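You operate a simulated robot arm through the tools that you are given. There is no shell and no other tool. Be economical: measure what you need, move in short steps, check, and stop when the job is done.

You are at the controls of a simulated robot arm. One attempt, no reset.

TASK
Fetch the red divider and set it on the shelf under the green table. Take the white packet labelled "26" from the top of the green table and put it on top of the flat carton there. Stack the green carton marked "59" from the top of the green table on top of the green carton that says "62". Open the green drawer. Any order will do.

The check looks at the end state, three seconds after you hand in, the way a careful person would. Anything else that was tipped, shoved, dropped, spilled or broken makes it a failure.

THE ROBOT
A 7-joint arm with a two-finger parallel gripper on a trunk, on a base that drives. Base frame: it is fixed to the floor where the robot stands at the start and does not move with it; the origin is under the middle of the robot, x ahead of it, y to its left, z up; the surface under the hand at the start is at about z = 0.7. Lengths are in m, angles in degrees, forces in N, time in s.
With the tool pointing down near the work surface it reaches from about 0.46 to 0.92 m from the robot's upright axis, wherever it stands. Its first joint turns from -115.0 to 115.0 degrees. Places, roughly: flat carton [1, -0.75, 0.75]; green carton [1, -1, 0.75]; green drawer [-3.3, 2.4, 0.2]; red divider (15x5x4 cm) [0.8, 0, 0.7]; shelf under the green table [0.7, -0.6, 0.3]; white packet [1, -1, 0.75]. Payload 3.91 kg.
The TCP is the grasp point between the finger pads, 0.03 m short of the fingertips. In the tool frame z runs along the fingers and y along their closing line. The gripper opens to 0.11 m. The fingers are 0.02 m wide and 0.01 m thick; the gripper's body (0.048 by 0.112 m) begins 0.055 m behind the TCP.
Orientation is told as [roll, pitch, yaw] about the base's x, y, z axes, in that order, counted from this pose: with the fingers straight down and closing along the base's y, the tool's x points along the base's -x, its y along +y and its z along -z.

THE INTERFACE
- The arm moves only by the tool move_arm. Its argument "steps" is a list of rows, each a list of 6 numbers: the shift along the base's x, y, z in m, then the turn, a rotation vector about the base's x, y, z in degrees. In form: [[dx, dy, dz, wx, wy, wz], ...]. A call has 1 to 10 rows; each row shifts and turns the commanded pose from where the row before left it. "fingers" is the opening, from 0 (shut) to 1 (fully open), set as the call begins (left out, the last holds). Rows are played at 5 a second. More than 0.05 m and 8.6 degrees between two rows, or a gripper value outside its range, and nothing of the call is played. Where a pose cannot be reached the arm comes as near as it can. A force on the tool above 40 N (or 10 N above the force at the start of the call, whichever is more), or a blocked arm, ends the call early, and 0.2 s more pass. The fingers move at their own pace (about 0.153 m/s each) and stop on an object; they squeeze with about 44 N. The grip force told is the motor's: it shows also when the fingers shut on nothing. Time passes only in rows, and 0.2 s behind the last, so rows that do not move let the fingers close. The reply holds the time, the measured pose of the TCP, the force on the tool along the base axes, the opening and the grip force, in the units named above and with some noise, with the torque about the TCP (base axes, N m) and any sound that the robot's microphone picked up, and new pictures: "views" is both (left out), scene, wrist or none.
- Cameras (640 x 400 px; columns grow to the right, rows downward): "scene" is now at [0.2033, 0.1676, 1.2923]; the picture's right is [-0.42, -0.91, 0.00], its down [-0.73, 0.34, -0.60] and it looks along [0.54, -0.25, -0.80] (base axes); focal length 290 px, centre (320, 200). "wrist" rides on the gripper at [0.072, 0.017, -0.103] in the tool frame; the picture's right is [-0.23, 0.97, 0.00], its down [-0.76, -0.18, -0.62] and it looks along [-0.61, -0.14, 0.78] (tool axes); focal length 222 px, centre (320, 200). There is no depth. A picture from a camera that has moved, and an enlarged one, comes with that camera's place and axes in the base frame and with its lens. The place of the scene camera against the robot may be out by one fixed shift of up to 0.012 m in any direction.
- slide_trunk(by): slides the trunk up (or, below 0, down) by that many m; the arm and the scene camera ride with it, the base frame stays. It gives what a move gives, with no picture.
- base_move(legs): drives the robot by 1 to 6 legs, each [ahead, left, turn to the left] in m, m and degrees, along the robot's own axes; the way and the turn of a leg run together, so that a leg with both is an arc; at most 1.5 m and 180 degrees a leg. The arm and the cameras ride along, it lands a little off, and it stops where it bumps. It gives what a move gives, and a new picture of the scene camera.
- pan_tilt(pan, tilt): turns the head with the scene camera to pan (to the left, within 80 degrees either way) and tilt (down, from -29 to 69), counted from straight ahead of the robot. It gives what a move gives, and a new picture of the scene camera.
- enlarge(camera, box): a new picture of the part [left, top, right, bottom] of that camera's present view, enlarged. It takes no simulated time.
- close_job(): hands the job in; it is judged then, once.

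Go step by step. Nothing tells you exact positions but the pictures and the camera data: compare them with the known pose of the tool, close in by small moves and look again before you grip or let go. The budget is 165 turns and 260 pictures, counting those below and the enlarged ones. Unless the task says otherwise, let go and move clear before handing in, and close with one line.

The tools are called after ">>>" as name(argument=value, ...) on one line, values as JSON. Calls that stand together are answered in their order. move_arm: Moves the arm, as the interface text tells. Its arguments: {"type":"object","properties":{"steps":{"type":"array"},"fingers":{"type":"number"},"views":{"type":"string","enum":["both","scene","wrist","none"]}},"required":["steps"]} The other tools are called the same way: slide_trunk (by) slides the trunk up or down; base_move (legs) drives the base; pan_tilt (pan, tilt) turns the head that bears the scene camera; enlarge (camera, box) takes an enlarged picture of a part of a camera's view; close_job () hands the job in.

At the start:

```text
time: 0.0
tool_pos: [0.6627, 0.0715, 0.9455]
orientation: [0.0, 0.0, 0.0]
force: [-0.2, -0.4, 0.1]
ft_torque: [0.01, 0.0, -0.01]
finger_gap: 0.1098
gripper_force: 0.1
trunk travel left (down, up): [-0.65, 0.34]
robot x, y, heading: [-0.0001, -0.0003, -0.1]
head pan, tilt: [-24.8, 53.2]
```

scene: 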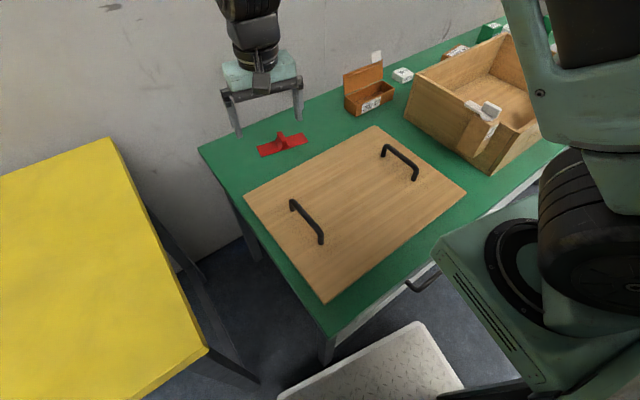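
wrist: 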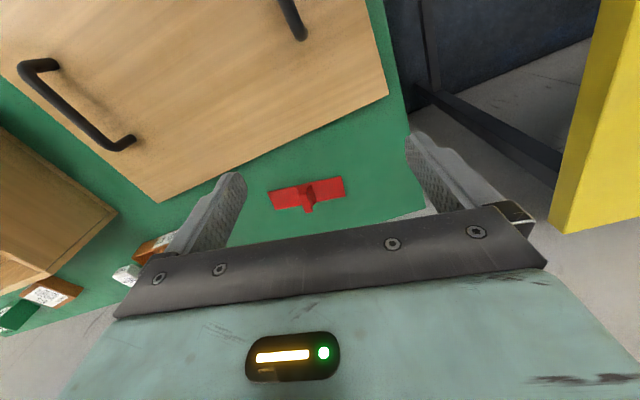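

The green table lies ahead and to the right, with the red divider (T-shaped) near the far left corner. I'll look closer at the divider and pan right to see the rest of the table.

>>> enlarge(camera="scene", box=[220, 100, 420, 225])

>>> pan_tilt(pan=-50, tilt=40)

```text
3.20 times, centred on (320, 162) of scene
camera zoom: at [0.2033, 0.1676, 1.2923], right [-0.42, -0.91, 0.0], down [-0.73, 0.34, -0.6], along [0.54, -0.25, -0.8], focal length 926 px, centre (320, 320)
```

zoom: 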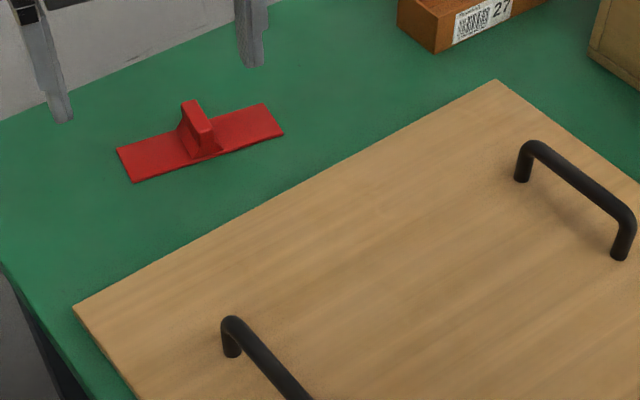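

```text
time: 0.9
tool_pos: [0.6619, 0.073, 0.9471]
orientation: [0.0, 0.1, 0.0]
force: [0.2, 0.0, 1.2]
ft_torque: [0.04, 0.02, 0.01]
finger_gap: 0.1098
gripper_force: 0.1
trunk travel left (down, up): [-0.65, 0.34]
robot x, y, heading: [0.0002, 0.0038, 0.3]
head pan, tilt: [-50.0, 40.0]
camera scene: at [0.1909, 0.1335, 1.3107], right [-0.77, -0.64, 0.0], down [-0.41, 0.49, -0.77], along [0.49, -0.59, -0.64], focal length 290 px, centre (320, 200)
```

scene: 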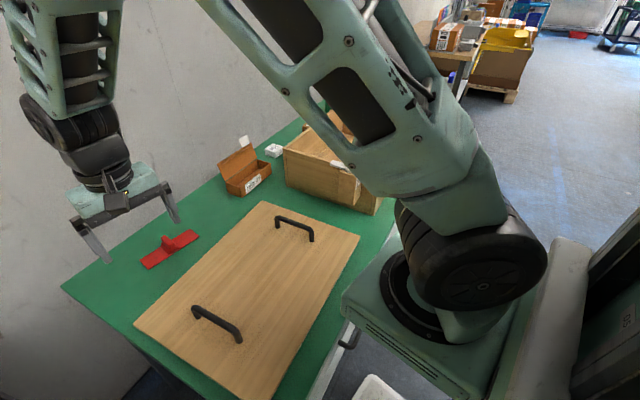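

The divider is a flat plate running along y at about (0.82, 0.0) with a fin on top. I'll look around the surroundings before driving.

>>> pan_tilt(pan=-80, tilt=25)

>>> pan_tilt(pan=75, tilt=25)

>>> pan_tilt(pan=0, tilt=65)

```text
time: 1.8
tool_pos: [0.6634, 0.0733, 0.9463]
orientation: [0.0, 0.0, 0.0]
force: [0.0, 0.5, -0.2]
ft_torque: [0.02, 0.03, 0.02]
finger_gap: 0.1098
gripper_force: 0.1
trunk travel left (down, up): [-0.65, 0.34]
robot x, y, heading: [0.002, -0.0011, -0.3]
head pan, tilt: [-80.0, 25.0]
camera scene: at [0.1523, 0.1079, 1.334], right [-0.98, -0.17, 0.0], down [-0.07, 0.42, -0.91], along [0.16, -0.89, -0.42], focal length 290 px, centre (320, 200)
```

scene: 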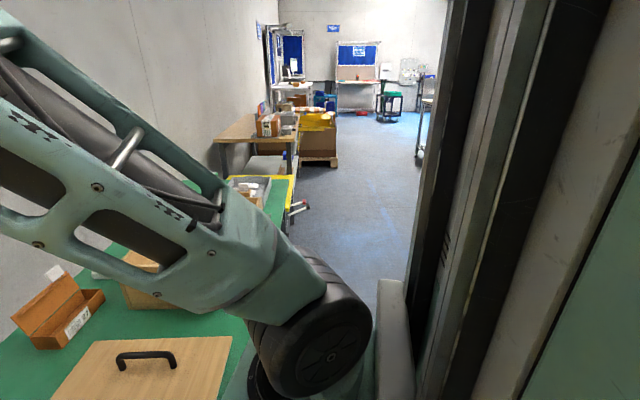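

```text
time: 4.2
tool_pos: [0.6625, 0.0717, 0.9464]
orientation: [0.0, 0.0, 0.0]
force: [-0.6, -0.4, 0.6]
ft_torque: [-0.02, 0.02, 0.02]
finger_gap: 0.11
gripper_force: 0.2
trunk travel left (down, up): [-0.65, 0.34]
robot x, y, heading: [0.0004, 0.0009, -0.0]
head pan, tilt: [75.0, 25.0]
camera scene: at [0.1601, 0.2876, 1.3341], right [0.97, -0.26, 0.0], down [-0.11, -0.41, -0.91], along [0.23, 0.88, -0.42], focal length 290 px, centre (320, 200)
```

scene: 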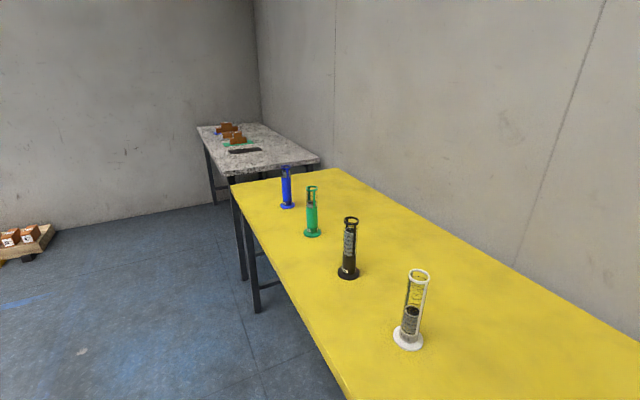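

```text
time: 5.7
tool_pos: [0.6618, 0.0725, 0.9477]
orientation: [0.0, 0.0, 0.1]
force: [0.4, 0.5, 0.3]
ft_torque: [0.0, -0.03, -0.01]
finger_gap: 0.1099
gripper_force: 0.2
trunk travel left (down, up): [-0.65, 0.34]
robot x, y, heading: [0.002, 0.0001, 0.0]
head pan, tilt: [0.0, 65.0]
camera scene: at [0.1969, 0.1986, 1.2785], right [0.0, -1.0, 0.0], down [-0.91, 0.0, -0.42], along [0.42, 0.0, -0.91], focal length 290 px, centre (320, 200)
```

scene: 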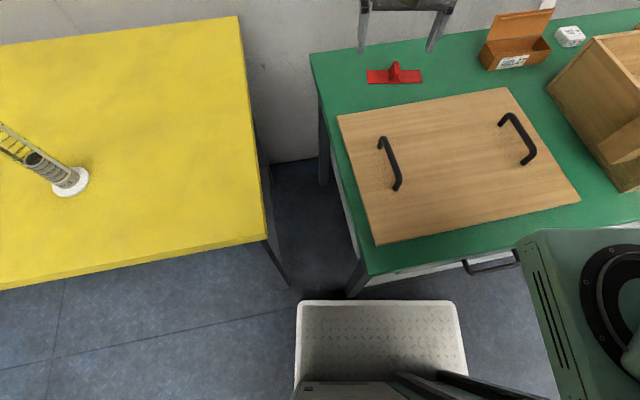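

The base sits right in front of the table. I'll back away and look at the under-table shelf.

>>> base_move(legs=[[-1.0, 0, 0]])

>>> pan_tilt(pan=-25, tilt=25)

```text
time: 10.9
tool_pos: [-0.3518, 0.0782, 0.9471]
orientation: [0.0, 0.0, 1.6]
force: [0.6, 0.3, -0.2]
ft_torque: [0.01, -0.02, 0.01]
finger_gap: 0.11
gripper_force: 0.0
trunk travel left (down, up): [-0.65, 0.34]
robot x, y, heading: [-1.0092, -0.0147, 1.4]
head pan, tilt: [0.0, 65.0]
camera scene: at [-0.8209, 0.1898, 1.2784], right [0.03, -1.0, 0.0], down [-0.91, -0.03, -0.42], along [0.42, 0.01, -0.91], focal length 290 px, centre (320, 200)
```

scene: 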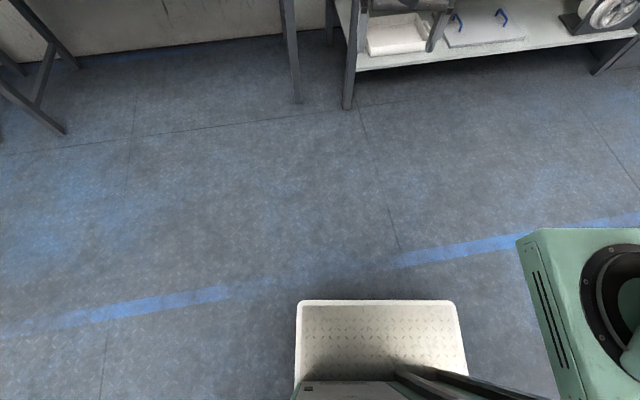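

```text
time: 12.0
tool_pos: [-0.3505, 0.0772, 0.9462]
orientation: [0.0, 0.0, 1.7]
force: [0.4, -0.7, -1.1]
ft_torque: [-0.02, -0.01, -0.01]
finger_gap: 0.1099
gripper_force: 0.1
trunk travel left (down, up): [-0.65, 0.34]
robot x, y, heading: [-1.0118, -0.0133, 1.8]
head pan, tilt: [-25.0, 25.0]
camera scene: at [-0.797, 0.1516, 1.334], right [-0.4, -0.92, 0.0], down [-0.39, 0.17, -0.91], along [0.83, -0.36, -0.42], focal length 290 px, centre (320, 200)
```

scene: 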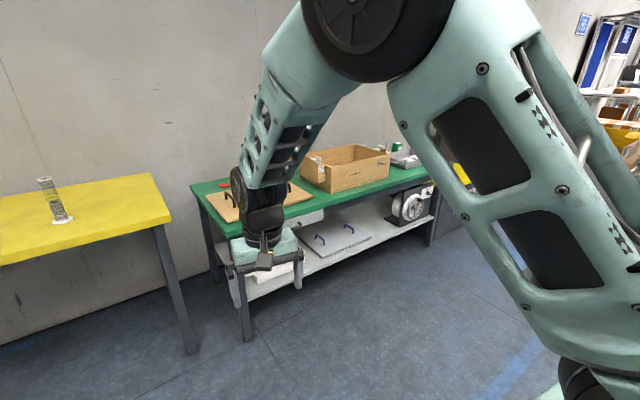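

The shelf is open at the front with free spots. I'll lower the trunk for a better look in.

>>> slide_trunk(by=-0.4)

>>> pan_tilt(pan=-30, tilt=15)

```text
time: 15.8
tool_pos: [-0.3508, 0.0771, 0.5475]
orientation: [0.0, 0.1, 1.6]
force: [0.6, -0.3, 1.0]
ft_torque: [-0.03, 0.02, 0.01]
finger_gap: 0.1099
gripper_force: 0.0
trunk travel left (down, up): [-0.25, 0.74]
robot x, y, heading: [-1.011, -0.0147, 1.9]
head pan, tilt: [-25.0, 25.0]
```

```text
time: 16.6
tool_pos: [-0.3514, 0.0777, 0.547]
orientation: [0.0, 0.0, 1.7]
force: [-0.1, 0.1, -0.7]
ft_torque: [0.04, 0.0, 0.02]
finger_gap: 0.1097
gripper_force: 0.0
trunk travel left (down, up): [-0.25, 0.74]
robot x, y, heading: [-1.0123, -0.0148, 1.6]
head pan, tilt: [-30.0, 15.0]
camera scene: at [-0.7994, 0.1437, 0.9502], right [-0.47, -0.88, 0.0], down [-0.23, 0.12, -0.97], along [0.85, -0.46, -0.26], focal length 290 px, centre (320, 200)
```

scene: 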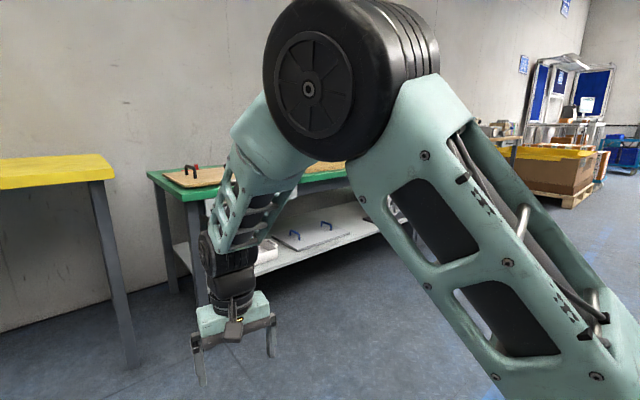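

The arm occludes the view; I'll strafe right along the table to see the shelf and the far end.

>>> base_move(legs=[[0, -1.1, -1.6]])

>>> pan_tilt(pan=15, tilt=20)

```text
time: 20.6
tool_pos: [-0.3194, -0.7313, 0.5465]
orientation: [0.0, 0.0, -1.5]
force: [-0.3, 0.8, 0.4]
ft_torque: [0.02, -0.02, -0.02]
finger_gap: 0.1102
gripper_force: 0.0
trunk travel left (down, up): [-0.25, 0.74]
robot x, y, heading: [-0.9855, -0.7879, -1.7]
head pan, tilt: [-30.0, 15.0]
stopped in leg 1: the robot was blocked; the commanded pose is now the measured one
camera scene: at [-0.7622, -0.6419, 0.9503], right [-0.52, -0.85, 0.0], down [-0.22, 0.14, -0.97], along [0.82, -0.51, -0.26], focal length 290 px, centre (320, 200)
```

scene: 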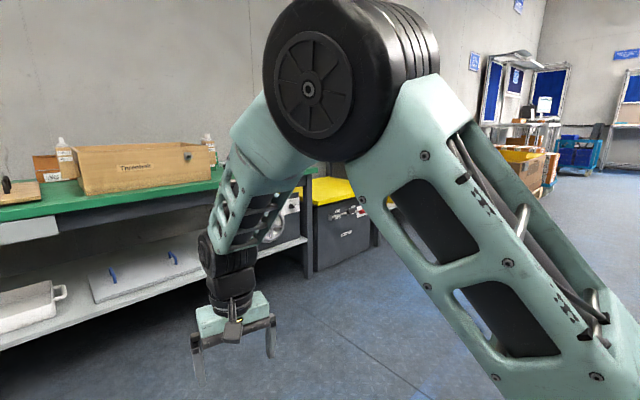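

```text
time: 21.7
tool_pos: [-0.3196, -0.7311, 0.5479]
orientation: [0.1, -0.1, -1.5]
force: [-0.2, -0.9, -0.1]
ft_torque: [0.04, 0.02, 0.01]
finger_gap: 0.1098
gripper_force: 0.0
trunk travel left (down, up): [-0.25, 0.74]
robot x, y, heading: [-0.9834, -0.7883, -1.6]
head pan, tilt: [15.0, 20.0]
camera scene: at [-0.7512, -0.5715, 0.9421], right [0.23, -0.97, 0.0], down [-0.33, -0.08, -0.94], along [0.91, 0.22, -0.34], focal length 290 px, centre (320, 200)
```

scene: 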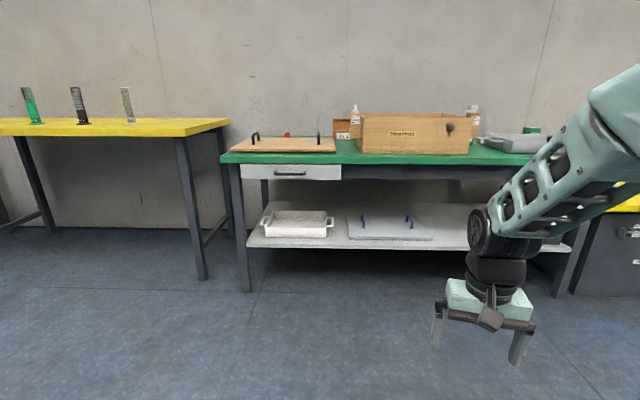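

The shelf's free space is between the lid and the device (y≈-0.95). Something blocked me on the right; let me see it.

>>> pan_tilt(pan=-80, tilt=45)

>>> pan_tilt(pan=80, tilt=30)

```text
time: 23.4
tool_pos: [-0.3189, -0.7328, 0.5468]
orientation: [0.1, 0.1, -1.6]
force: [-0.4, 0.1, -0.1]
ft_torque: [0.01, 0.02, 0.03]
finger_gap: 0.11
gripper_force: 0.0
trunk travel left (down, up): [-0.25, 0.74]
robot x, y, heading: [-0.9828, -0.7852, -1.4]
head pan, tilt: [-80.0, 45.0]
camera scene: at [-0.8298, -0.6735, 0.9035], right [-0.99, -0.15, 0.0], down [-0.1, 0.7, -0.71], along [0.1, -0.7, -0.71], focal length 290 px, centre (320, 200)
```

scene: 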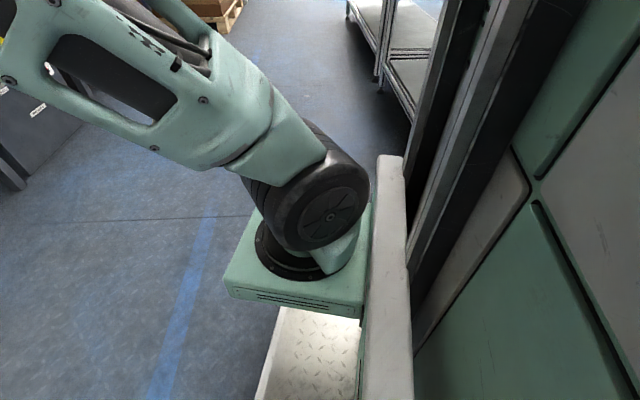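

```text
time: 25.9
tool_pos: [-0.3186, -0.7332, 0.5465]
orientation: [0.1, 0.1, -1.5]
force: [-0.1, 0.5, -0.6]
ft_torque: [0.0, -0.02, 0.0]
finger_gap: 0.11
gripper_force: 0.1
trunk travel left (down, up): [-0.25, 0.74]
robot x, y, heading: [-0.9839, -0.7891, -1.7]
head pan, tilt: [80.0, 30.0]
camera scene: at [-0.8236, -0.5045, 0.9261], right [0.98, -0.2, 0.0], down [-0.1, -0.49, -0.87], along [0.17, 0.85, -0.5], focal length 290 px, centre (320, 200)
```

scene: 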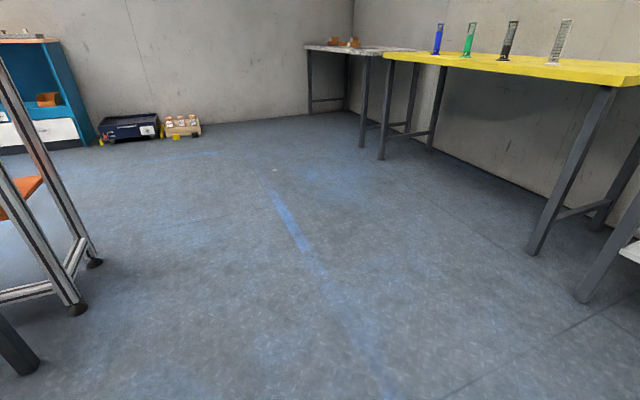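

It's just a rack behind me. I'll raise the trunk and go back to the divider.

>>> slide_trunk(by=0.4)

>>> base_move(legs=[[0.3, 0, 1.6], [0, 0.8, 0], [0.69, 0, 0]])

>>> pan_tilt(pan=-10, tilt=50)

```text
time: 29.7
tool_pos: [-0.3203, -0.7318, 0.9469]
orientation: [0.1, 0.0, -1.6]
force: [0.1, 0.6, -0.3]
ft_torque: [-0.02, -0.05, -0.03]
finger_gap: 0.1099
gripper_force: 0.0
trunk travel left (down, up): [-0.65, 0.34]
robot x, y, heading: [-0.9851, -0.7869, -1.7]
head pan, tilt: [80.0, 30.0]
```

```text
time: 39.0
tool_pos: [0.6676, 0.0601, 0.9474]
orientation: [0.1, 0.0, -0.5]
force: [-0.2, 0.7, -0.3]
ft_torque: [-0.01, -0.02, 0.01]
finger_gap: 0.11
gripper_force: 0.0
trunk travel left (down, up): [-0.65, 0.34]
robot x, y, heading: [0.0085, -0.0073, -0.5]
head pan, tilt: [80.0, 30.0]
camera scene: at [0.1601, 0.2781, 1.3261], right [0.98, -0.18, 0.0], down [-0.09, -0.49, -0.87], along [0.16, 0.85, -0.5], focal length 290 px, centre (320, 200)
```

scene: 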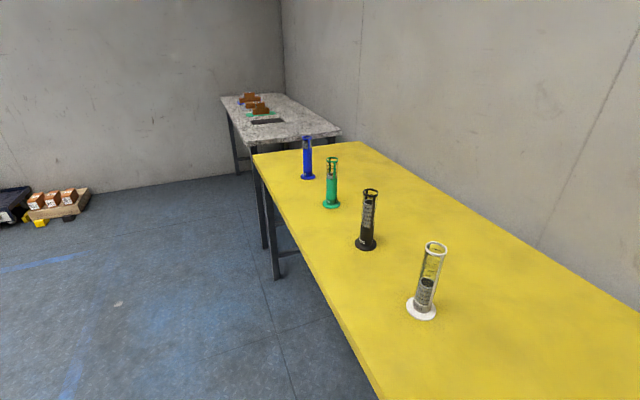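

```text
time: 40.6
tool_pos: [0.6693, 0.0588, 0.9475]
orientation: [0.1, -0.1, -0.4]
force: [0.2, -0.2, -0.4]
ft_torque: [-0.01, -0.01, -0.01]
finger_gap: 0.1101
gripper_force: 0.0
trunk travel left (down, up): [-0.65, 0.34]
robot x, y, heading: [0.0062, -0.0077, -0.4]
head pan, tilt: [-10.0, 50.0]
camera scene: at [0.2194, 0.1752, 1.2966], right [-0.18, -0.98, 0.0], down [-0.75, 0.14, -0.64], along [0.63, -0.12, -0.77], focal length 290 px, centre (320, 200)
```

scene: 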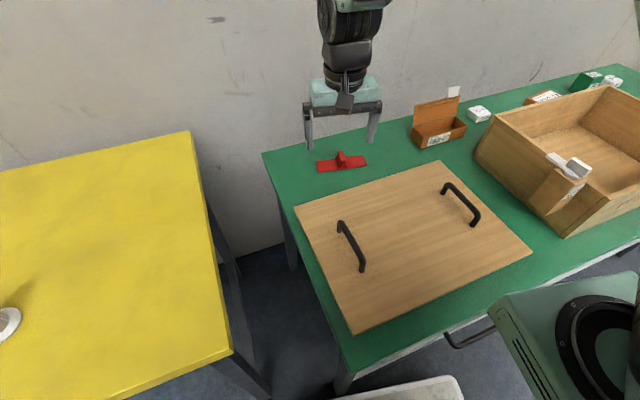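

Zoom on the divider for its pose.

>>> enlarge(camera="scene", box=[296, 135, 392, 195])

>>> enlarge(camera="wrist", box=[220, 140, 400, 252])

```text
6.67 times, centred on (344, 165) of scene
camera zoom: at [0.2194, 0.1752, 1.2966], right [-0.18, -0.98, 0.0], down [-0.75, 0.14, -0.64], along [0.63, -0.12, -0.77], focal length 1930 px, centre (160, 433)
```

zoom: 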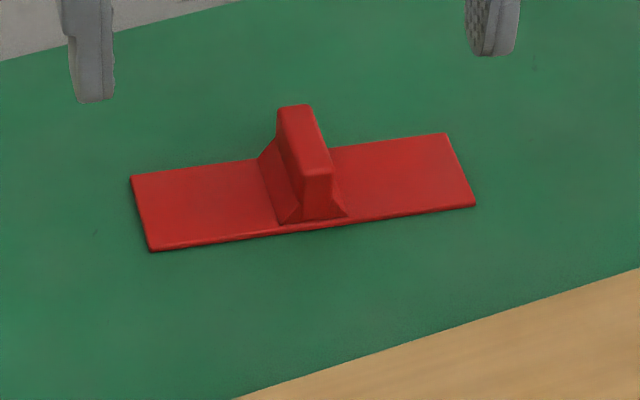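

```text
3.56 times, centred on (310, 196) of wrist
camera zoom: at [0.5962, 0.0769, 1.0506], right [0.23, 0.97, 0.0], down [0.76, -0.18, 0.62], along [0.61, -0.15, -0.78], focal length 790 px, centre (356, 214)
```

zoom: 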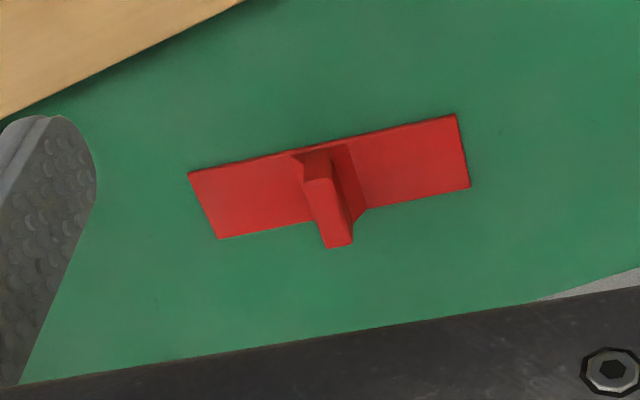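

Divider centre about (0.84, 0.003), fin along x, closing along y fits. I'll tilt the tool 50° so the fingers point forward and down (needed for the shelf later) and come near.

>>> move_arm(steps=[[0.01, -0.01, 0, 0, -8.4, 0], [0.01, -0.01, 0, 0, -8.4, 0], [0.01, -0.01, 0, 0, -8.4, 0], [0.02, -0.01, 0, 0, -8.3, 0], [0.02, -0.01, -0.03, 0, -8.3, 0], [0.02, -0.007, -0.03, 0, -8.2, 2], [0.02, 0, -0.03, 0, 0, 0]], fingers=0.6)

```text
time: 42.2
tool_pos: [0.78, 0.0012, 0.8548]
orientation: [0.4, -50.0, 1.6]
force: [0.1, -0.2, 1.2]
ft_torque: [-0.01, 0.02, 0.03]
finger_gap: 0.0662
gripper_force: 0.1
trunk travel left (down, up): [-0.65, 0.34]
robot x, y, heading: [0.0062, -0.0087, -0.7]
head pan, tilt: [-10.0, 50.0]
camera scene: at [0.219, 0.1752, 1.2967], right [-0.18, -0.98, 0.0], down [-0.75, 0.14, -0.64], along [0.63, -0.12, -0.77], focal length 290 px, centre (320, 200)
camera wrist: at [0.6531, 0.0144, 0.8659], right [0.12, 0.98, 0.18], down [0.02, -0.18, 0.98], along [0.99, -0.11, -0.04], focal length 222 px, centre (320, 200)
```

scene: 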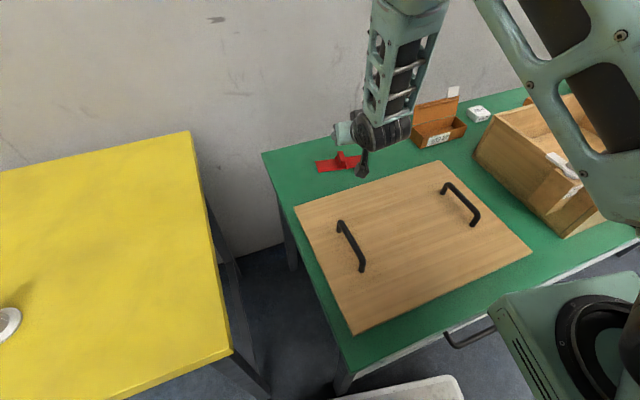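
wrist: 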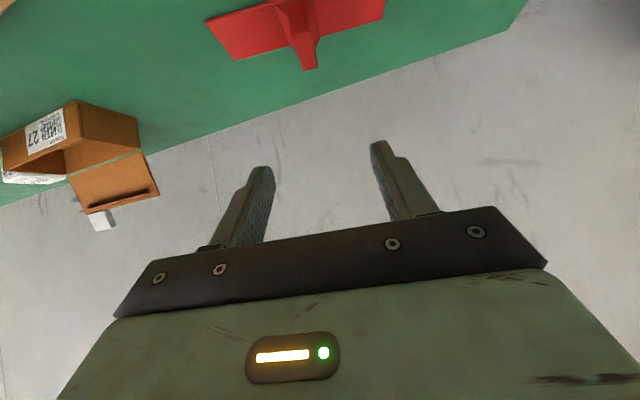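

At 50° tilt the wrist camera would hang low, so I'll use about 35° and come in above the fin.

>>> move_arm(steps=[[0.01, 0, 0, 0, 7.5, 0], [0.01, 0, 0, 0, 7.5, 0], [0.015, 0, -0.02, 0, 0, 0], [0, 0, -0.03, 0, 0, 0], [0, 0, 0, 0, 0, 0]], fingers=0.6)

>>> enlarge(camera="scene", box=[296, 115, 392, 175])

```text
time: 43.4
tool_pos: [0.8137, 0.0033, 0.804]
orientation: [0.9, -35.0, 1.2]
force: [0.9, 0.2, -0.3]
ft_torque: [0.0, -0.02, -0.02]
finger_gap: 0.0661
gripper_force: 0.0
trunk travel left (down, up): [-0.65, 0.34]
robot x, y, heading: [0.0031, -0.0069, -0.3]
head pan, tilt: [-10.0, 50.0]
camera scene: at [0.2194, 0.1751, 1.2966], right [-0.18, -0.98, 0.0], down [-0.75, 0.14, -0.64], along [0.63, -0.12, -0.77], focal length 290 px, centre (320, 200)
camera wrist: at [0.6952, 0.0158, 0.8484], right [0.16, 0.98, 0.14], down [0.27, -0.18, 0.95], along [0.95, -0.11, -0.29], focal length 222 px, centre (320, 200)
```

scene: 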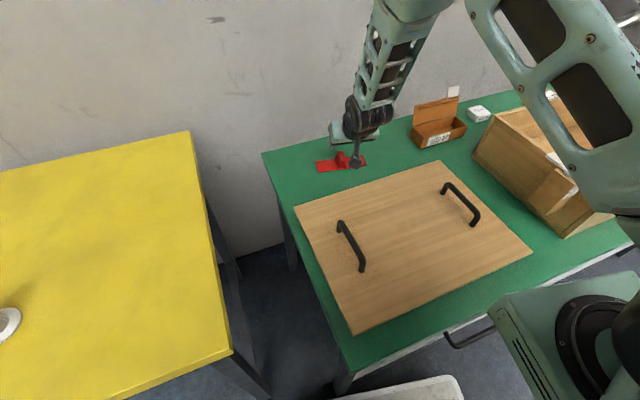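
wrist: 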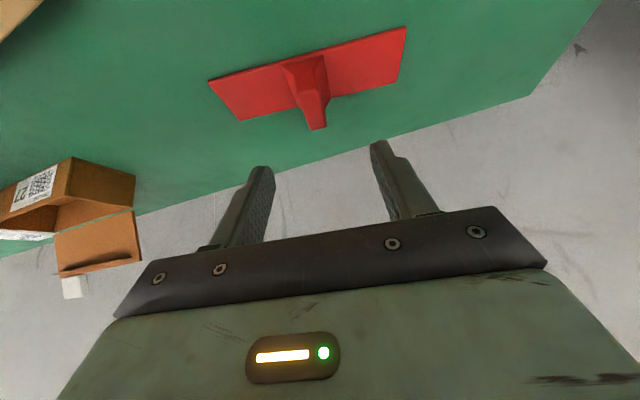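

```text
6.67 times, centred on (344, 145) of scene
camera zoom: at [0.2194, 0.1751, 1.2966], right [-0.18, -0.98, 0.0], down [-0.75, 0.14, -0.64], along [0.63, -0.12, -0.77], focal length 1930 px, centre (160, 567)
```

zoom: 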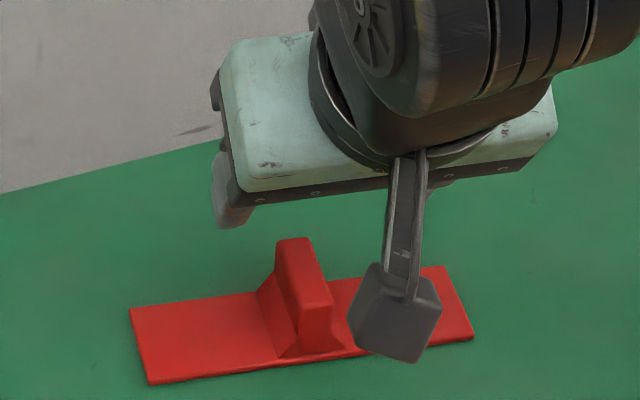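

Fin is aligned between fingers. Descend part-way and check.

>>> move_arm(steps=[[0.012, 0.002, -0.02, 0, 0, 0], [0.012, 0.001, -0.02, 0, 0, 0], [0, 0, 0, 0, 0, 0]])

>>> enlarge(camera="scene", box=[296, 125, 392, 185])

```text
time: 44.2
tool_pos: [0.8385, 0.0066, 0.7661]
orientation: [0.9, -35.0, 1.1]
force: [0.5, -0.1, 0.2]
ft_torque: [0.01, 0.0, 0.03]
finger_gap: 0.0658
gripper_force: 0.1
trunk travel left (down, up): [-0.65, 0.34]
robot x, y, heading: [0.0047, -0.005, -0.3]
head pan, tilt: [-10.0, 50.0]
camera scene: at [0.2194, 0.1752, 1.2966], right [-0.18, -0.98, 0.0], down [-0.75, 0.14, -0.64], along [0.63, -0.12, -0.77], focal length 290 px, centre (320, 200)
camera wrist: at [0.7192, 0.0191, 0.8095], right [0.16, 0.98, 0.14], down [0.27, -0.18, 0.95], along [0.95, -0.11, -0.29], focal length 222 px, centre (320, 200)
```

scene: 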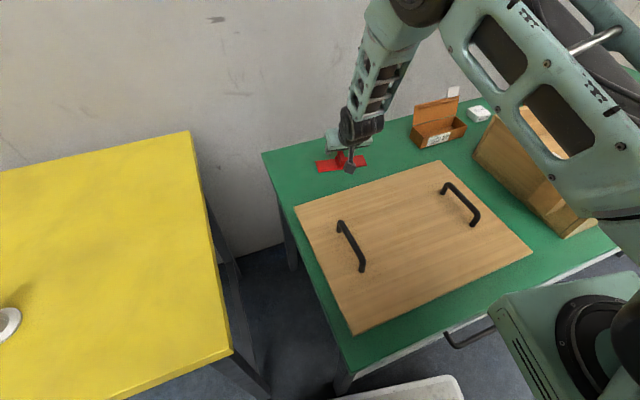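
wrist: 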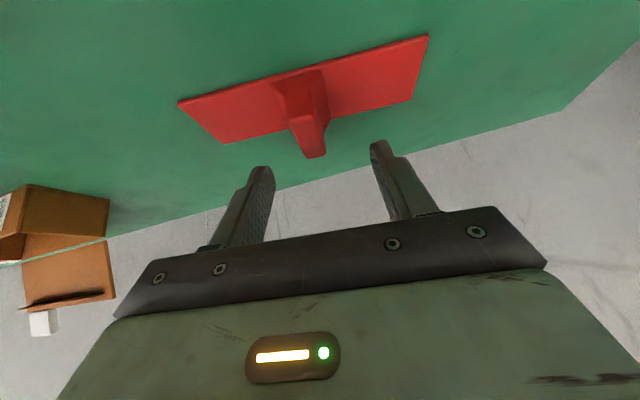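

```text
6.67 times, centred on (344, 155) of scene
camera zoom: at [0.2194, 0.1752, 1.2966], right [-0.18, -0.98, 0.0], down [-0.75, 0.14, -0.64], along [0.63, -0.12, -0.77], focal length 1930 px, centre (160, 500)
```

zoom: 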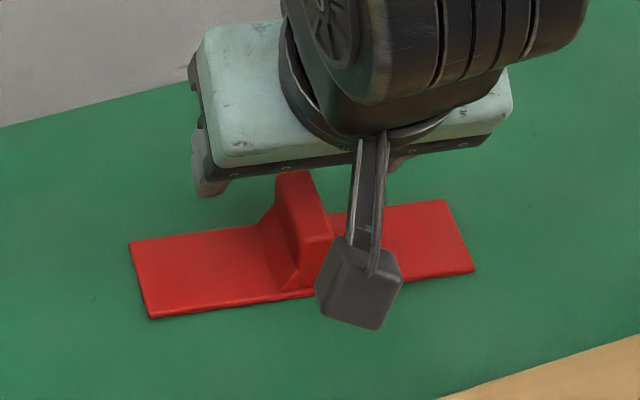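

Aligned. Descend the last 3 cm and close.

>>> move_arm(steps=[[0, 0.001, -0.015, 0, 0, 0], [0, 0, -0.014, 0, 0, 0], [0, 0, 0, 0, 0, 0]], views="wrist")

>>> move_arm(steps=[[0, 0, 0, 0, 0, 0], [0, 0, 0, 0, 0, 0], [0, 0, 0, 0, 0, 0]], fingers=0, views="wrist")

```text
time: 45.0
tool_pos: [0.839, 0.0067, 0.7358]
orientation: [0.8, -35.0, 1.2]
force: [-0.3, -0.2, 0.0]
ft_torque: [-0.03, 0.01, -0.03]
finger_gap: 0.0657
gripper_force: 0.0
trunk travel left (down, up): [-0.65, 0.34]
robot x, y, heading: [0.0031, -0.0079, -0.3]
head pan, tilt: [-10.0, 50.0]
camera wrist: at [0.7196, 0.0197, 0.7794], right [0.16, 0.98, 0.14], down [0.27, -0.18, 0.95], along [0.95, -0.11, -0.29], focal length 222 px, centre (320, 200)
```

wrist: 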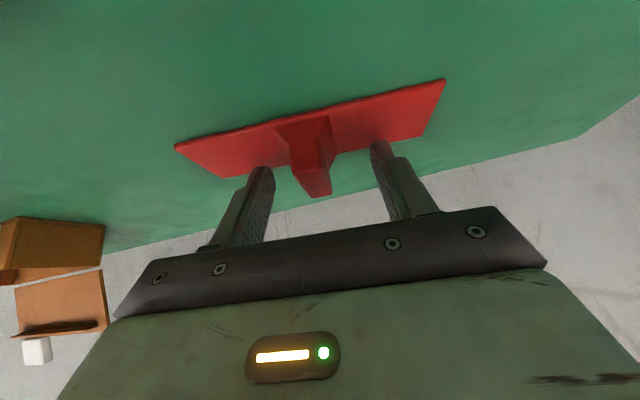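

```text
time: 45.8
tool_pos: [0.8402, 0.0072, 0.7409]
orientation: [0.9, -35.4, 1.2]
force: [-1.7, -1.6, 35.3]
ft_torque: [-0.07, -0.2, -0.04]
finger_gap: 0.019
gripper_force: 44.7
trunk travel left (down, up): [-0.65, 0.34]
robot x, y, heading: [0.0073, -0.0067, -0.6]
head pan, tilt: [-10.0, 50.0]
camera wrist: at [0.7208, 0.0199, 0.7828], right [0.16, 0.98, 0.14], down [0.26, -0.18, 0.95], along [0.95, -0.11, -0.29], focal length 222 px, centre (320, 200)
```

wrist: 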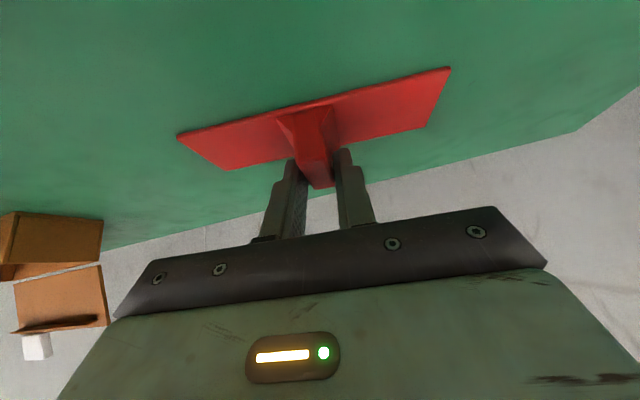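

The fingers closed on the flared foot and wedged up. Reopen a little, raise 1 cm, and close on the straight upper part.

>>> move_arm(steps=[[0, 0, 0, 0, 0, 0], [0, 0.001, 0.012, 0, 0, 0], [0, 0, 0, 0, 0, 0]], fingers=0.5, views="none")

>>> move_arm(steps=[[0, 0, 0, 0, 0, 0], [0, 0, 0, 0, 0, 0], [0, 0, 0, 0, 0, 0]], fingers=0, views="wrist")

```text
time: 46.6
tool_pos: [0.8367, 0.0073, 0.7474]
orientation: [0.9, -34.9, 1.2]
force: [-0.2, -0.1, -0.2]
ft_torque: [0.02, -0.01, 0.0]
finger_gap: 0.0548
gripper_force: 0.0
trunk travel left (down, up): [-0.65, 0.34]
robot x, y, heading: [0.0088, -0.0079, -0.4]
head pan, tilt: [-10.0, 50.0]
```

```text
time: 47.4
tool_pos: [0.8376, 0.0077, 0.7478]
orientation: [0.9, -35.0, 1.1]
force: [-0.9, 0.3, -0.4]
ft_torque: [-0.12, -0.03, 0.0]
finger_gap: 0.0146
gripper_force: 43.5
trunk travel left (down, up): [-0.65, 0.34]
robot x, y, heading: [0.0043, -0.0097, -0.6]
head pan, tilt: [-10.0, 50.0]
camera wrist: at [0.7186, 0.0201, 0.7913], right [0.16, 0.98, 0.14], down [0.27, -0.18, 0.95], along [0.95, -0.11, -0.29], focal length 222 px, centre (320, 200)
```

wrist: 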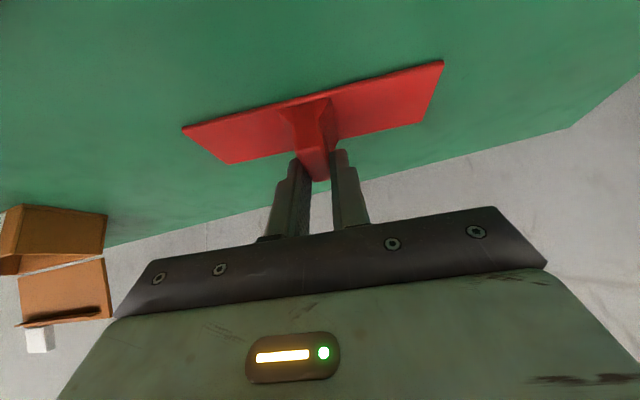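

Good flush grip with no wedging force. Lift and retract.

>>> move_arm(steps=[[0, 0, 0.02, 0, 0, 0], [0, 0, 0.04, 0, 0, 0], [0, 0, 0.05, 0, 0, 0], [-0.03, 0, 0.05, 0, 0, 0], [-0.05, 0, 0.03, 0, 0, 0], [-0.05, 0, 0, 0, 0, 0]])

```text
refused: row 4 steps farther than a row can; nothing moved
```

>>> move_arm(steps=[[0, 0, 0.02, 0, 0, 0], [0, 0, 0.04, 0, 0, 0], [0, 0, 0.04, 0, 0, 0], [-0.03, 0, 0.035, 0, 0, 0], [-0.04, 0, 0.025, 0, 0, 0], [-0.05, 0, 0, 0, 0, 0]])

```text
time: 48.8
tool_pos: [0.719, 0.007, 0.9122]
orientation: [0.8, -34.9, 1.1]
force: [0.9, 0.1, -0.5]
ft_torque: [-0.01, -0.03, -0.02]
finger_gap: 0.0149
gripper_force: 44.4
trunk travel left (down, up): [-0.65, 0.34]
robot x, y, heading: [0.0104, -0.0131, -0.3]
head pan, tilt: [-10.0, 50.0]
camera scene: at [0.2199, 0.1751, 1.2964], right [-0.18, -0.98, 0.0], down [-0.75, 0.14, -0.64], along [0.63, -0.12, -0.77], focal length 290 px, centre (320, 200)
camera wrist: at [0.5991, 0.0192, 0.9558], right [0.16, 0.98, 0.14], down [0.27, -0.18, 0.95], along [0.95, -0.11, -0.29], focal length 222 px, centre (320, 200)
```

scene: 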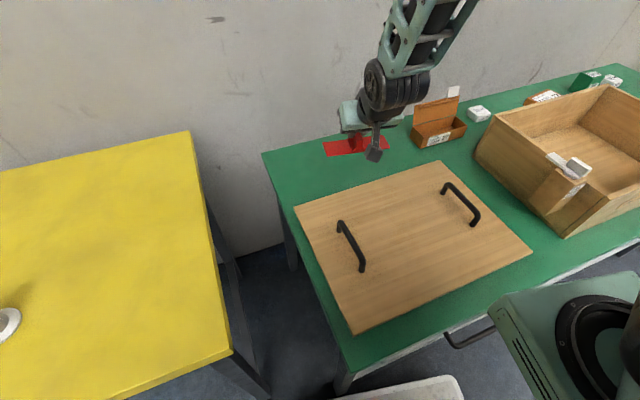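
wrist: 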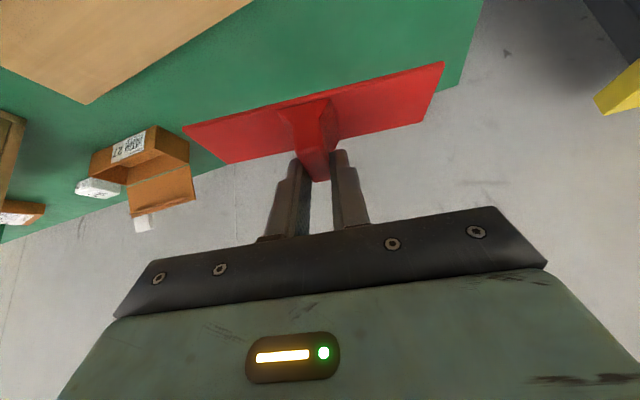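

Divider is held. Back off, strafe right to the free shelf gap (y≈-0.97).

>>> base_move(legs=[[-0.65, 0, 0], [0, -0.96, 0.3]])

>>> slide_trunk(by=-0.35)

>>> pan_tilt(pan=5, tilt=25)

```text
time: 57.0
tool_pos: [0.0924, -0.9258, 0.9127]
orientation: [0.8, -35.0, 3.7]
force: [-0.2, 0.0, -1.0]
ft_torque: [-0.03, -0.01, 0.0]
finger_gap: 0.0144
gripper_force: 44.2
trunk travel left (down, up): [-0.65, 0.34]
robot x, y, heading: [-0.6184, -0.9693, 2.1]
head pan, tilt: [-10.0, 50.0]
camera scene: at [-0.4139, -0.78, 1.2966], right [-0.14, -0.99, 0.0], down [-0.76, 0.1, -0.64], along [0.64, -0.09, -0.77], focal length 290 px, centre (320, 200)
```

scene: 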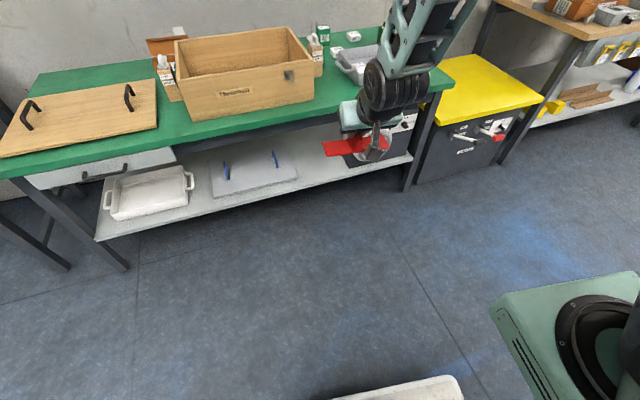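

```text
time: 60.5
tool_pos: [0.0922, -0.9252, 0.562]
orientation: [0.9, -35.0, 3.8]
force: [-0.3, 0.2, -0.7]
ft_torque: [-0.03, 0.05, 0.02]
finger_gap: 0.0149
gripper_force: 44.1
trunk travel left (down, up): [-0.3, 0.69]
robot x, y, heading: [-0.6207, -0.9719, 2.2]
head pan, tilt: [-10.0, 50.0]
```

```text
time: 61.3
tool_pos: [0.0918, -0.9257, 0.562]
orientation: [0.8, -34.9, 3.7]
force: [0.4, 0.1, 0.0]
ft_torque: [-0.04, -0.03, 0.02]
finger_gap: 0.0145
gripper_force: 44.6
trunk travel left (down, up): [-0.3, 0.69]
robot x, y, heading: [-0.6172, -0.9724, 2.1]
head pan, tilt: [5.0, 25.0]
camera scene: at [-0.3988, -0.7581, 0.984], right [0.12, -0.99, 0.0], down [-0.42, -0.05, -0.91], along [0.9, 0.11, -0.42], focal length 290 px, centre (320, 200)
```

scene: 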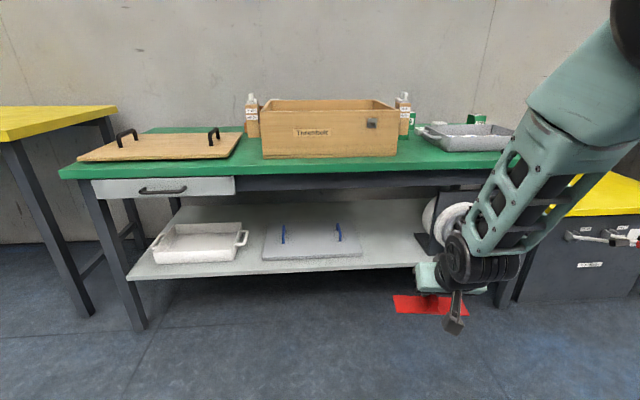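

The table is rotated about +11° relative to my frame. I'll square up to it and take a close look at the shelf gap.

>>> base_move(legs=[[0, -0.1, 9]])

>>> enlarge(camera="scene", box=[200, 150, 520, 350])

```text
time: 62.5
tool_pos: [0.0888, -0.9126, 0.5621]
orientation: [0.8, -35.0, 12.8]
force: [0.7, 0.3, -1.1]
ft_torque: [0.0, -0.03, -0.01]
finger_gap: 0.0146
gripper_force: 43.3
trunk travel left (down, up): [-0.3, 0.69]
robot x, y, heading: [-0.6084, -1.0696, 11.3]
head pan, tilt: [5.0, 25.0]
camera scene: at [-0.4246, -0.8232, 0.984], right [0.28, -0.96, 0.0], down [-0.41, -0.12, -0.91], along [0.87, 0.25, -0.42], focal length 290 px, centre (320, 200)
```

scene: 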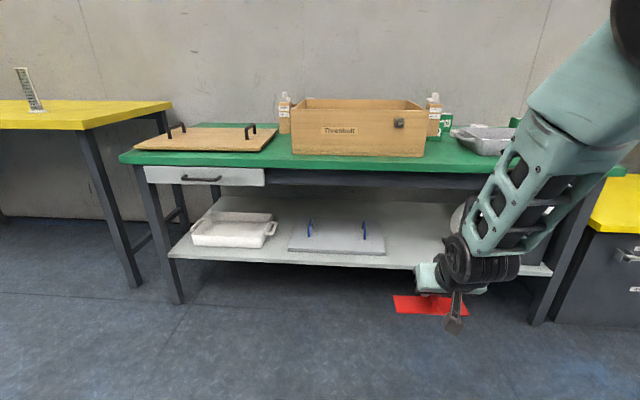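

```text
2.00 times, centred on (360, 250) of scene
camera zoom: at [-0.4246, -0.8232, 0.984], right [0.28, -0.96, 0.0], down [-0.41, -0.12, -0.91], along [0.87, 0.25, -0.42], focal length 579 px, centre (240, 100)
```

zoom: 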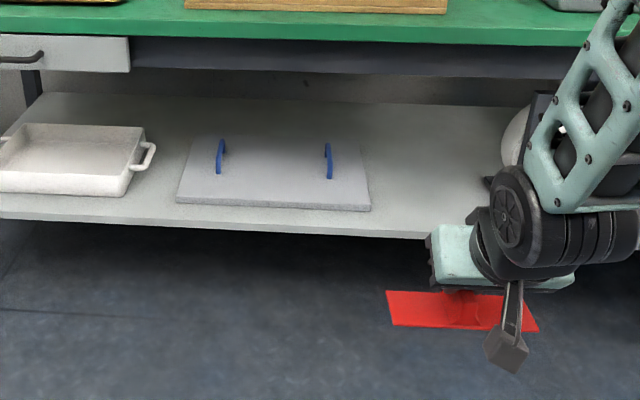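

The gap (y≈-0.81 to -1.05, front edge x≈0.53) is clear. To keep the forearm flat under the tabletop, I'll extend the arm, raise it relative to the trunk and lower the trunk.

>>> move_arm(steps=[[0.03, 0.005, 0.035, 0, 0, 0], [0.03, 0.005, 0.035, 0, 0, 0], [0.03, 0.005, 0.03, 0, 0, 0]], views="none")

>>> slide_trunk(by=-0.28)

>>> pan_tilt(pan=-5, tilt=10)

```text
time: 63.3
tool_pos: [0.1774, -0.9, 0.6662]
orientation: [0.8, -35.0, 12.8]
force: [1.2, -0.4, 0.8]
ft_torque: [-0.04, -0.03, -0.01]
finger_gap: 0.0143
gripper_force: 44.0
trunk travel left (down, up): [-0.3, 0.69]
robot x, y, heading: [-0.6043, -1.0693, 11.1]
head pan, tilt: [5.0, 25.0]
```

```text
time: 66.1
tool_pos: [0.178, -0.8996, 0.3858]
orientation: [0.7, -34.9, 12.7]
force: [-0.2, -0.1, -0.4]
ft_torque: [0.0, -0.02, -0.03]
finger_gap: 0.0144
gripper_force: 43.8
trunk travel left (down, up): [-0.02, 0.97]
robot x, y, heading: [-0.6063, -1.0698, 11.2]
head pan, tilt: [5.0, 25.0]
```

```text
time: 66.9
tool_pos: [0.1776, -0.8998, 0.3847]
orientation: [0.9, -35.0, 12.8]
force: [-0.1, 0.3, -0.3]
ft_torque: [-0.02, 0.03, -0.01]
finger_gap: 0.0147
gripper_force: 44.0
trunk travel left (down, up): [-0.02, 0.97]
robot x, y, heading: [-0.603, -1.0713, 11.1]
head pan, tilt: [-5.0, 10.0]
camera scene: at [-0.4207, -0.8389, 0.7284], right [0.11, -0.99, 0.0], down [-0.17, -0.02, -0.98], along [0.98, 0.11, -0.17], focal length 290 px, centre (320, 200)
```

scene: 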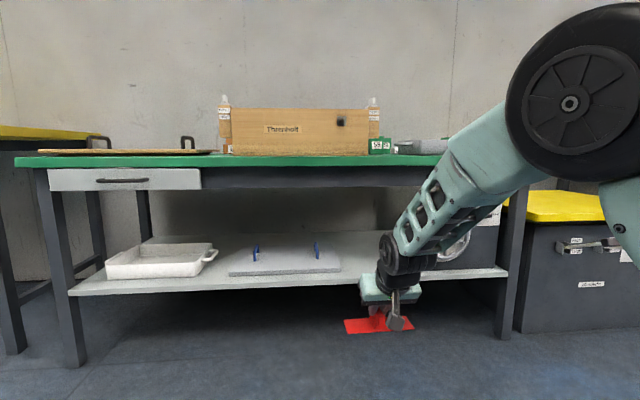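

Now drive toward the shelf: first most of the way, then look.

>>> base_move(legs=[[0.2, -0.11, 0]])

```text
time: 68.6
tool_pos: [0.3968, -0.9667, 0.3853]
orientation: [0.7, -35.0, 13.0]
force: [0.1, 0.5, -0.3]
ft_torque: [0.02, 0.0, -0.01]
finger_gap: 0.0147
gripper_force: 43.8
trunk travel left (down, up): [-0.02, 0.97]
robot x, y, heading: [-0.3855, -1.1432, 11.4]
head pan, tilt: [-5.0, 10.0]
camera scene: at [-0.2018, -0.9081, 0.7284], right [0.11, -0.99, 0.0], down [-0.17, -0.02, -0.98], along [0.98, 0.11, -0.17], focal length 290 px, centre (320, 200)
```

scene: 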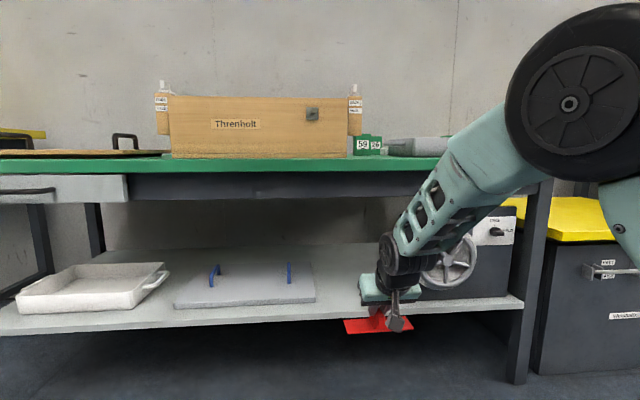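

I'll extend the arm (rather than drive) to keep the forearm flatter, and look.

>>> move_arm(steps=[[0.04, 0.01, 0, 0, 0, 0], [0.04, 0.01, 0, 0, 0, 0], [0.04, 0.01, 0, 0, 0, 0], [0.03, 0.01, 0, 0, 0, 0], [0, 0, 0, 0, 0, 0]])

```text
time: 69.8
tool_pos: [0.5462, -0.9273, 0.3832]
orientation: [0.7, -35.0, 13.0]
force: [0.3, -0.4, 0.0]
ft_torque: [-0.06, 0.02, 0.0]
finger_gap: 0.0146
gripper_force: 44.3
trunk travel left (down, up): [-0.02, 0.97]
robot x, y, heading: [-0.3869, -1.1407, 11.4]
head pan, tilt: [-5.0, 10.0]
camera scene: at [-0.2018, -0.9082, 0.7284], right [0.11, -0.99, 0.0], down [-0.17, -0.02, -0.98], along [0.98, 0.11, -0.17], focal length 290 px, centre (320, 200)
camera wrist: at [0.4279, -0.9387, 0.4277], right [-0.04, 0.99, 0.14], down [0.3, -0.12, 0.95], along [0.95, 0.09, -0.29], focal length 222 px, centre (320, 200)
```

scene: 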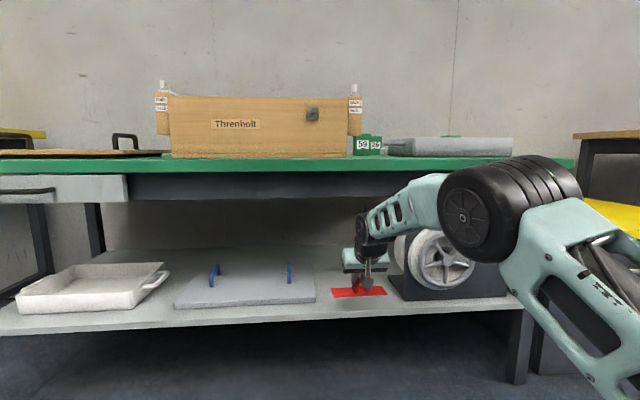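
wrist: 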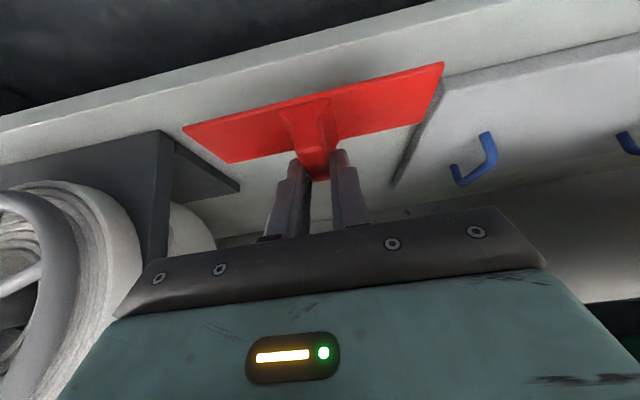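

Clear view: device left of the gap, lid right, divider between. Move in 5.5 cm more and lower.

>>> move_arm(steps=[[0.03, -0.002, 0, 0, 0, 0], [0.028, -0.001, 0, 0, 0, 0], [0, 0, -0.02, 0, 0, 0], [0, 0, -0.015, 0, 0, 0], [0, 0, 0, 0, 0, 0]])

```text
time: 71.0
tool_pos: [0.6061, -0.9292, 0.3497]
orientation: [0.8, -35.0, 13.0]
force: [-0.8, 0.5, -0.8]
ft_torque: [0.0, -0.02, 0.04]
finger_gap: 0.0148
gripper_force: 44.7
trunk travel left (down, up): [-0.02, 0.97]
robot x, y, heading: [-0.3862, -1.1398, 11.1]
head pan, tilt: [-5.0, 10.0]
camera scene: at [-0.2018, -0.9082, 0.7284], right [0.11, -0.99, 0.0], down [-0.17, -0.02, -0.98], along [0.98, 0.11, -0.17], focal length 290 px, centre (320, 200)
camera wrist: at [0.4866, -0.9401, 0.3933], right [-0.04, 0.99, 0.14], down [0.3, -0.12, 0.95], along [0.95, 0.09, -0.29], focal length 222 px, centre (320, 200)
```

scene: 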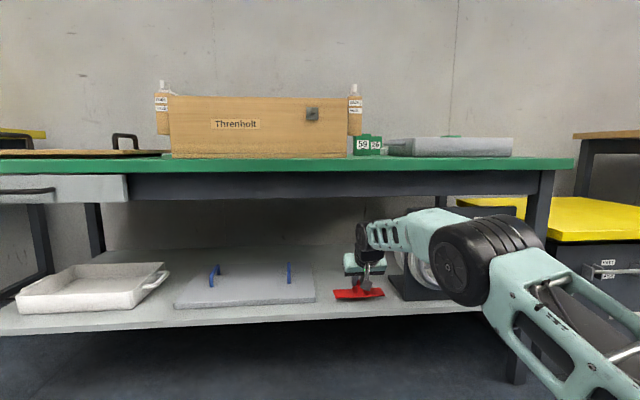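
wrist: 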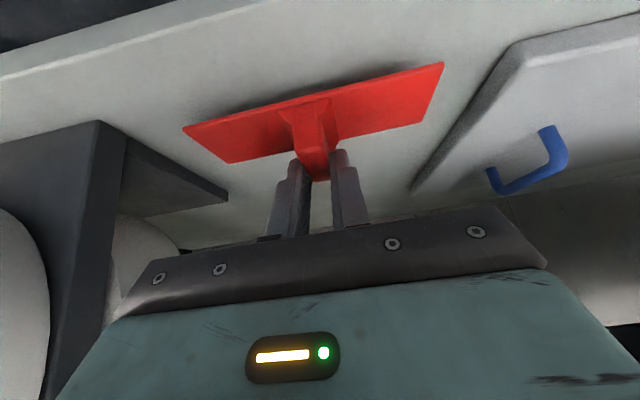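

Slowly lower until contact.

>>> move_arm(steps=[[0, 0, -0.006, 0, 0, 0], [0, 0, -0.006, 0, 0, 0], [0, 0, -0.005, 0, 0, 0], [0, 0, 0, 0, 0, 0]], views="wrist")

```text
time: 72.0
tool_pos: [0.6042, -0.9278, 0.3326]
orientation: [0.7, -35.0, 13.0]
force: [0.2, -0.1, -0.1]
ft_torque: [-0.02, 0.0, 0.0]
finger_gap: 0.0143
gripper_force: 44.2
trunk travel left (down, up): [-0.02, 0.97]
robot x, y, heading: [-0.3869, -1.1439, 11.3]
head pan, tilt: [-5.0, 10.0]
camera wrist: at [0.4853, -0.9398, 0.3768], right [-0.04, 0.99, 0.14], down [0.3, -0.12, 0.95], along [0.95, 0.09, -0.29], focal length 222 px, centre (320, 200)
```

wrist: 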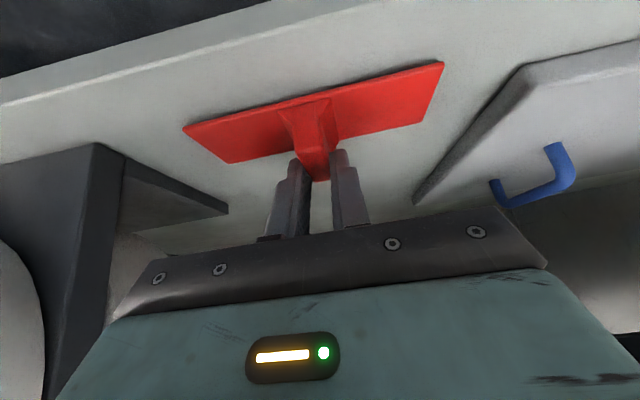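

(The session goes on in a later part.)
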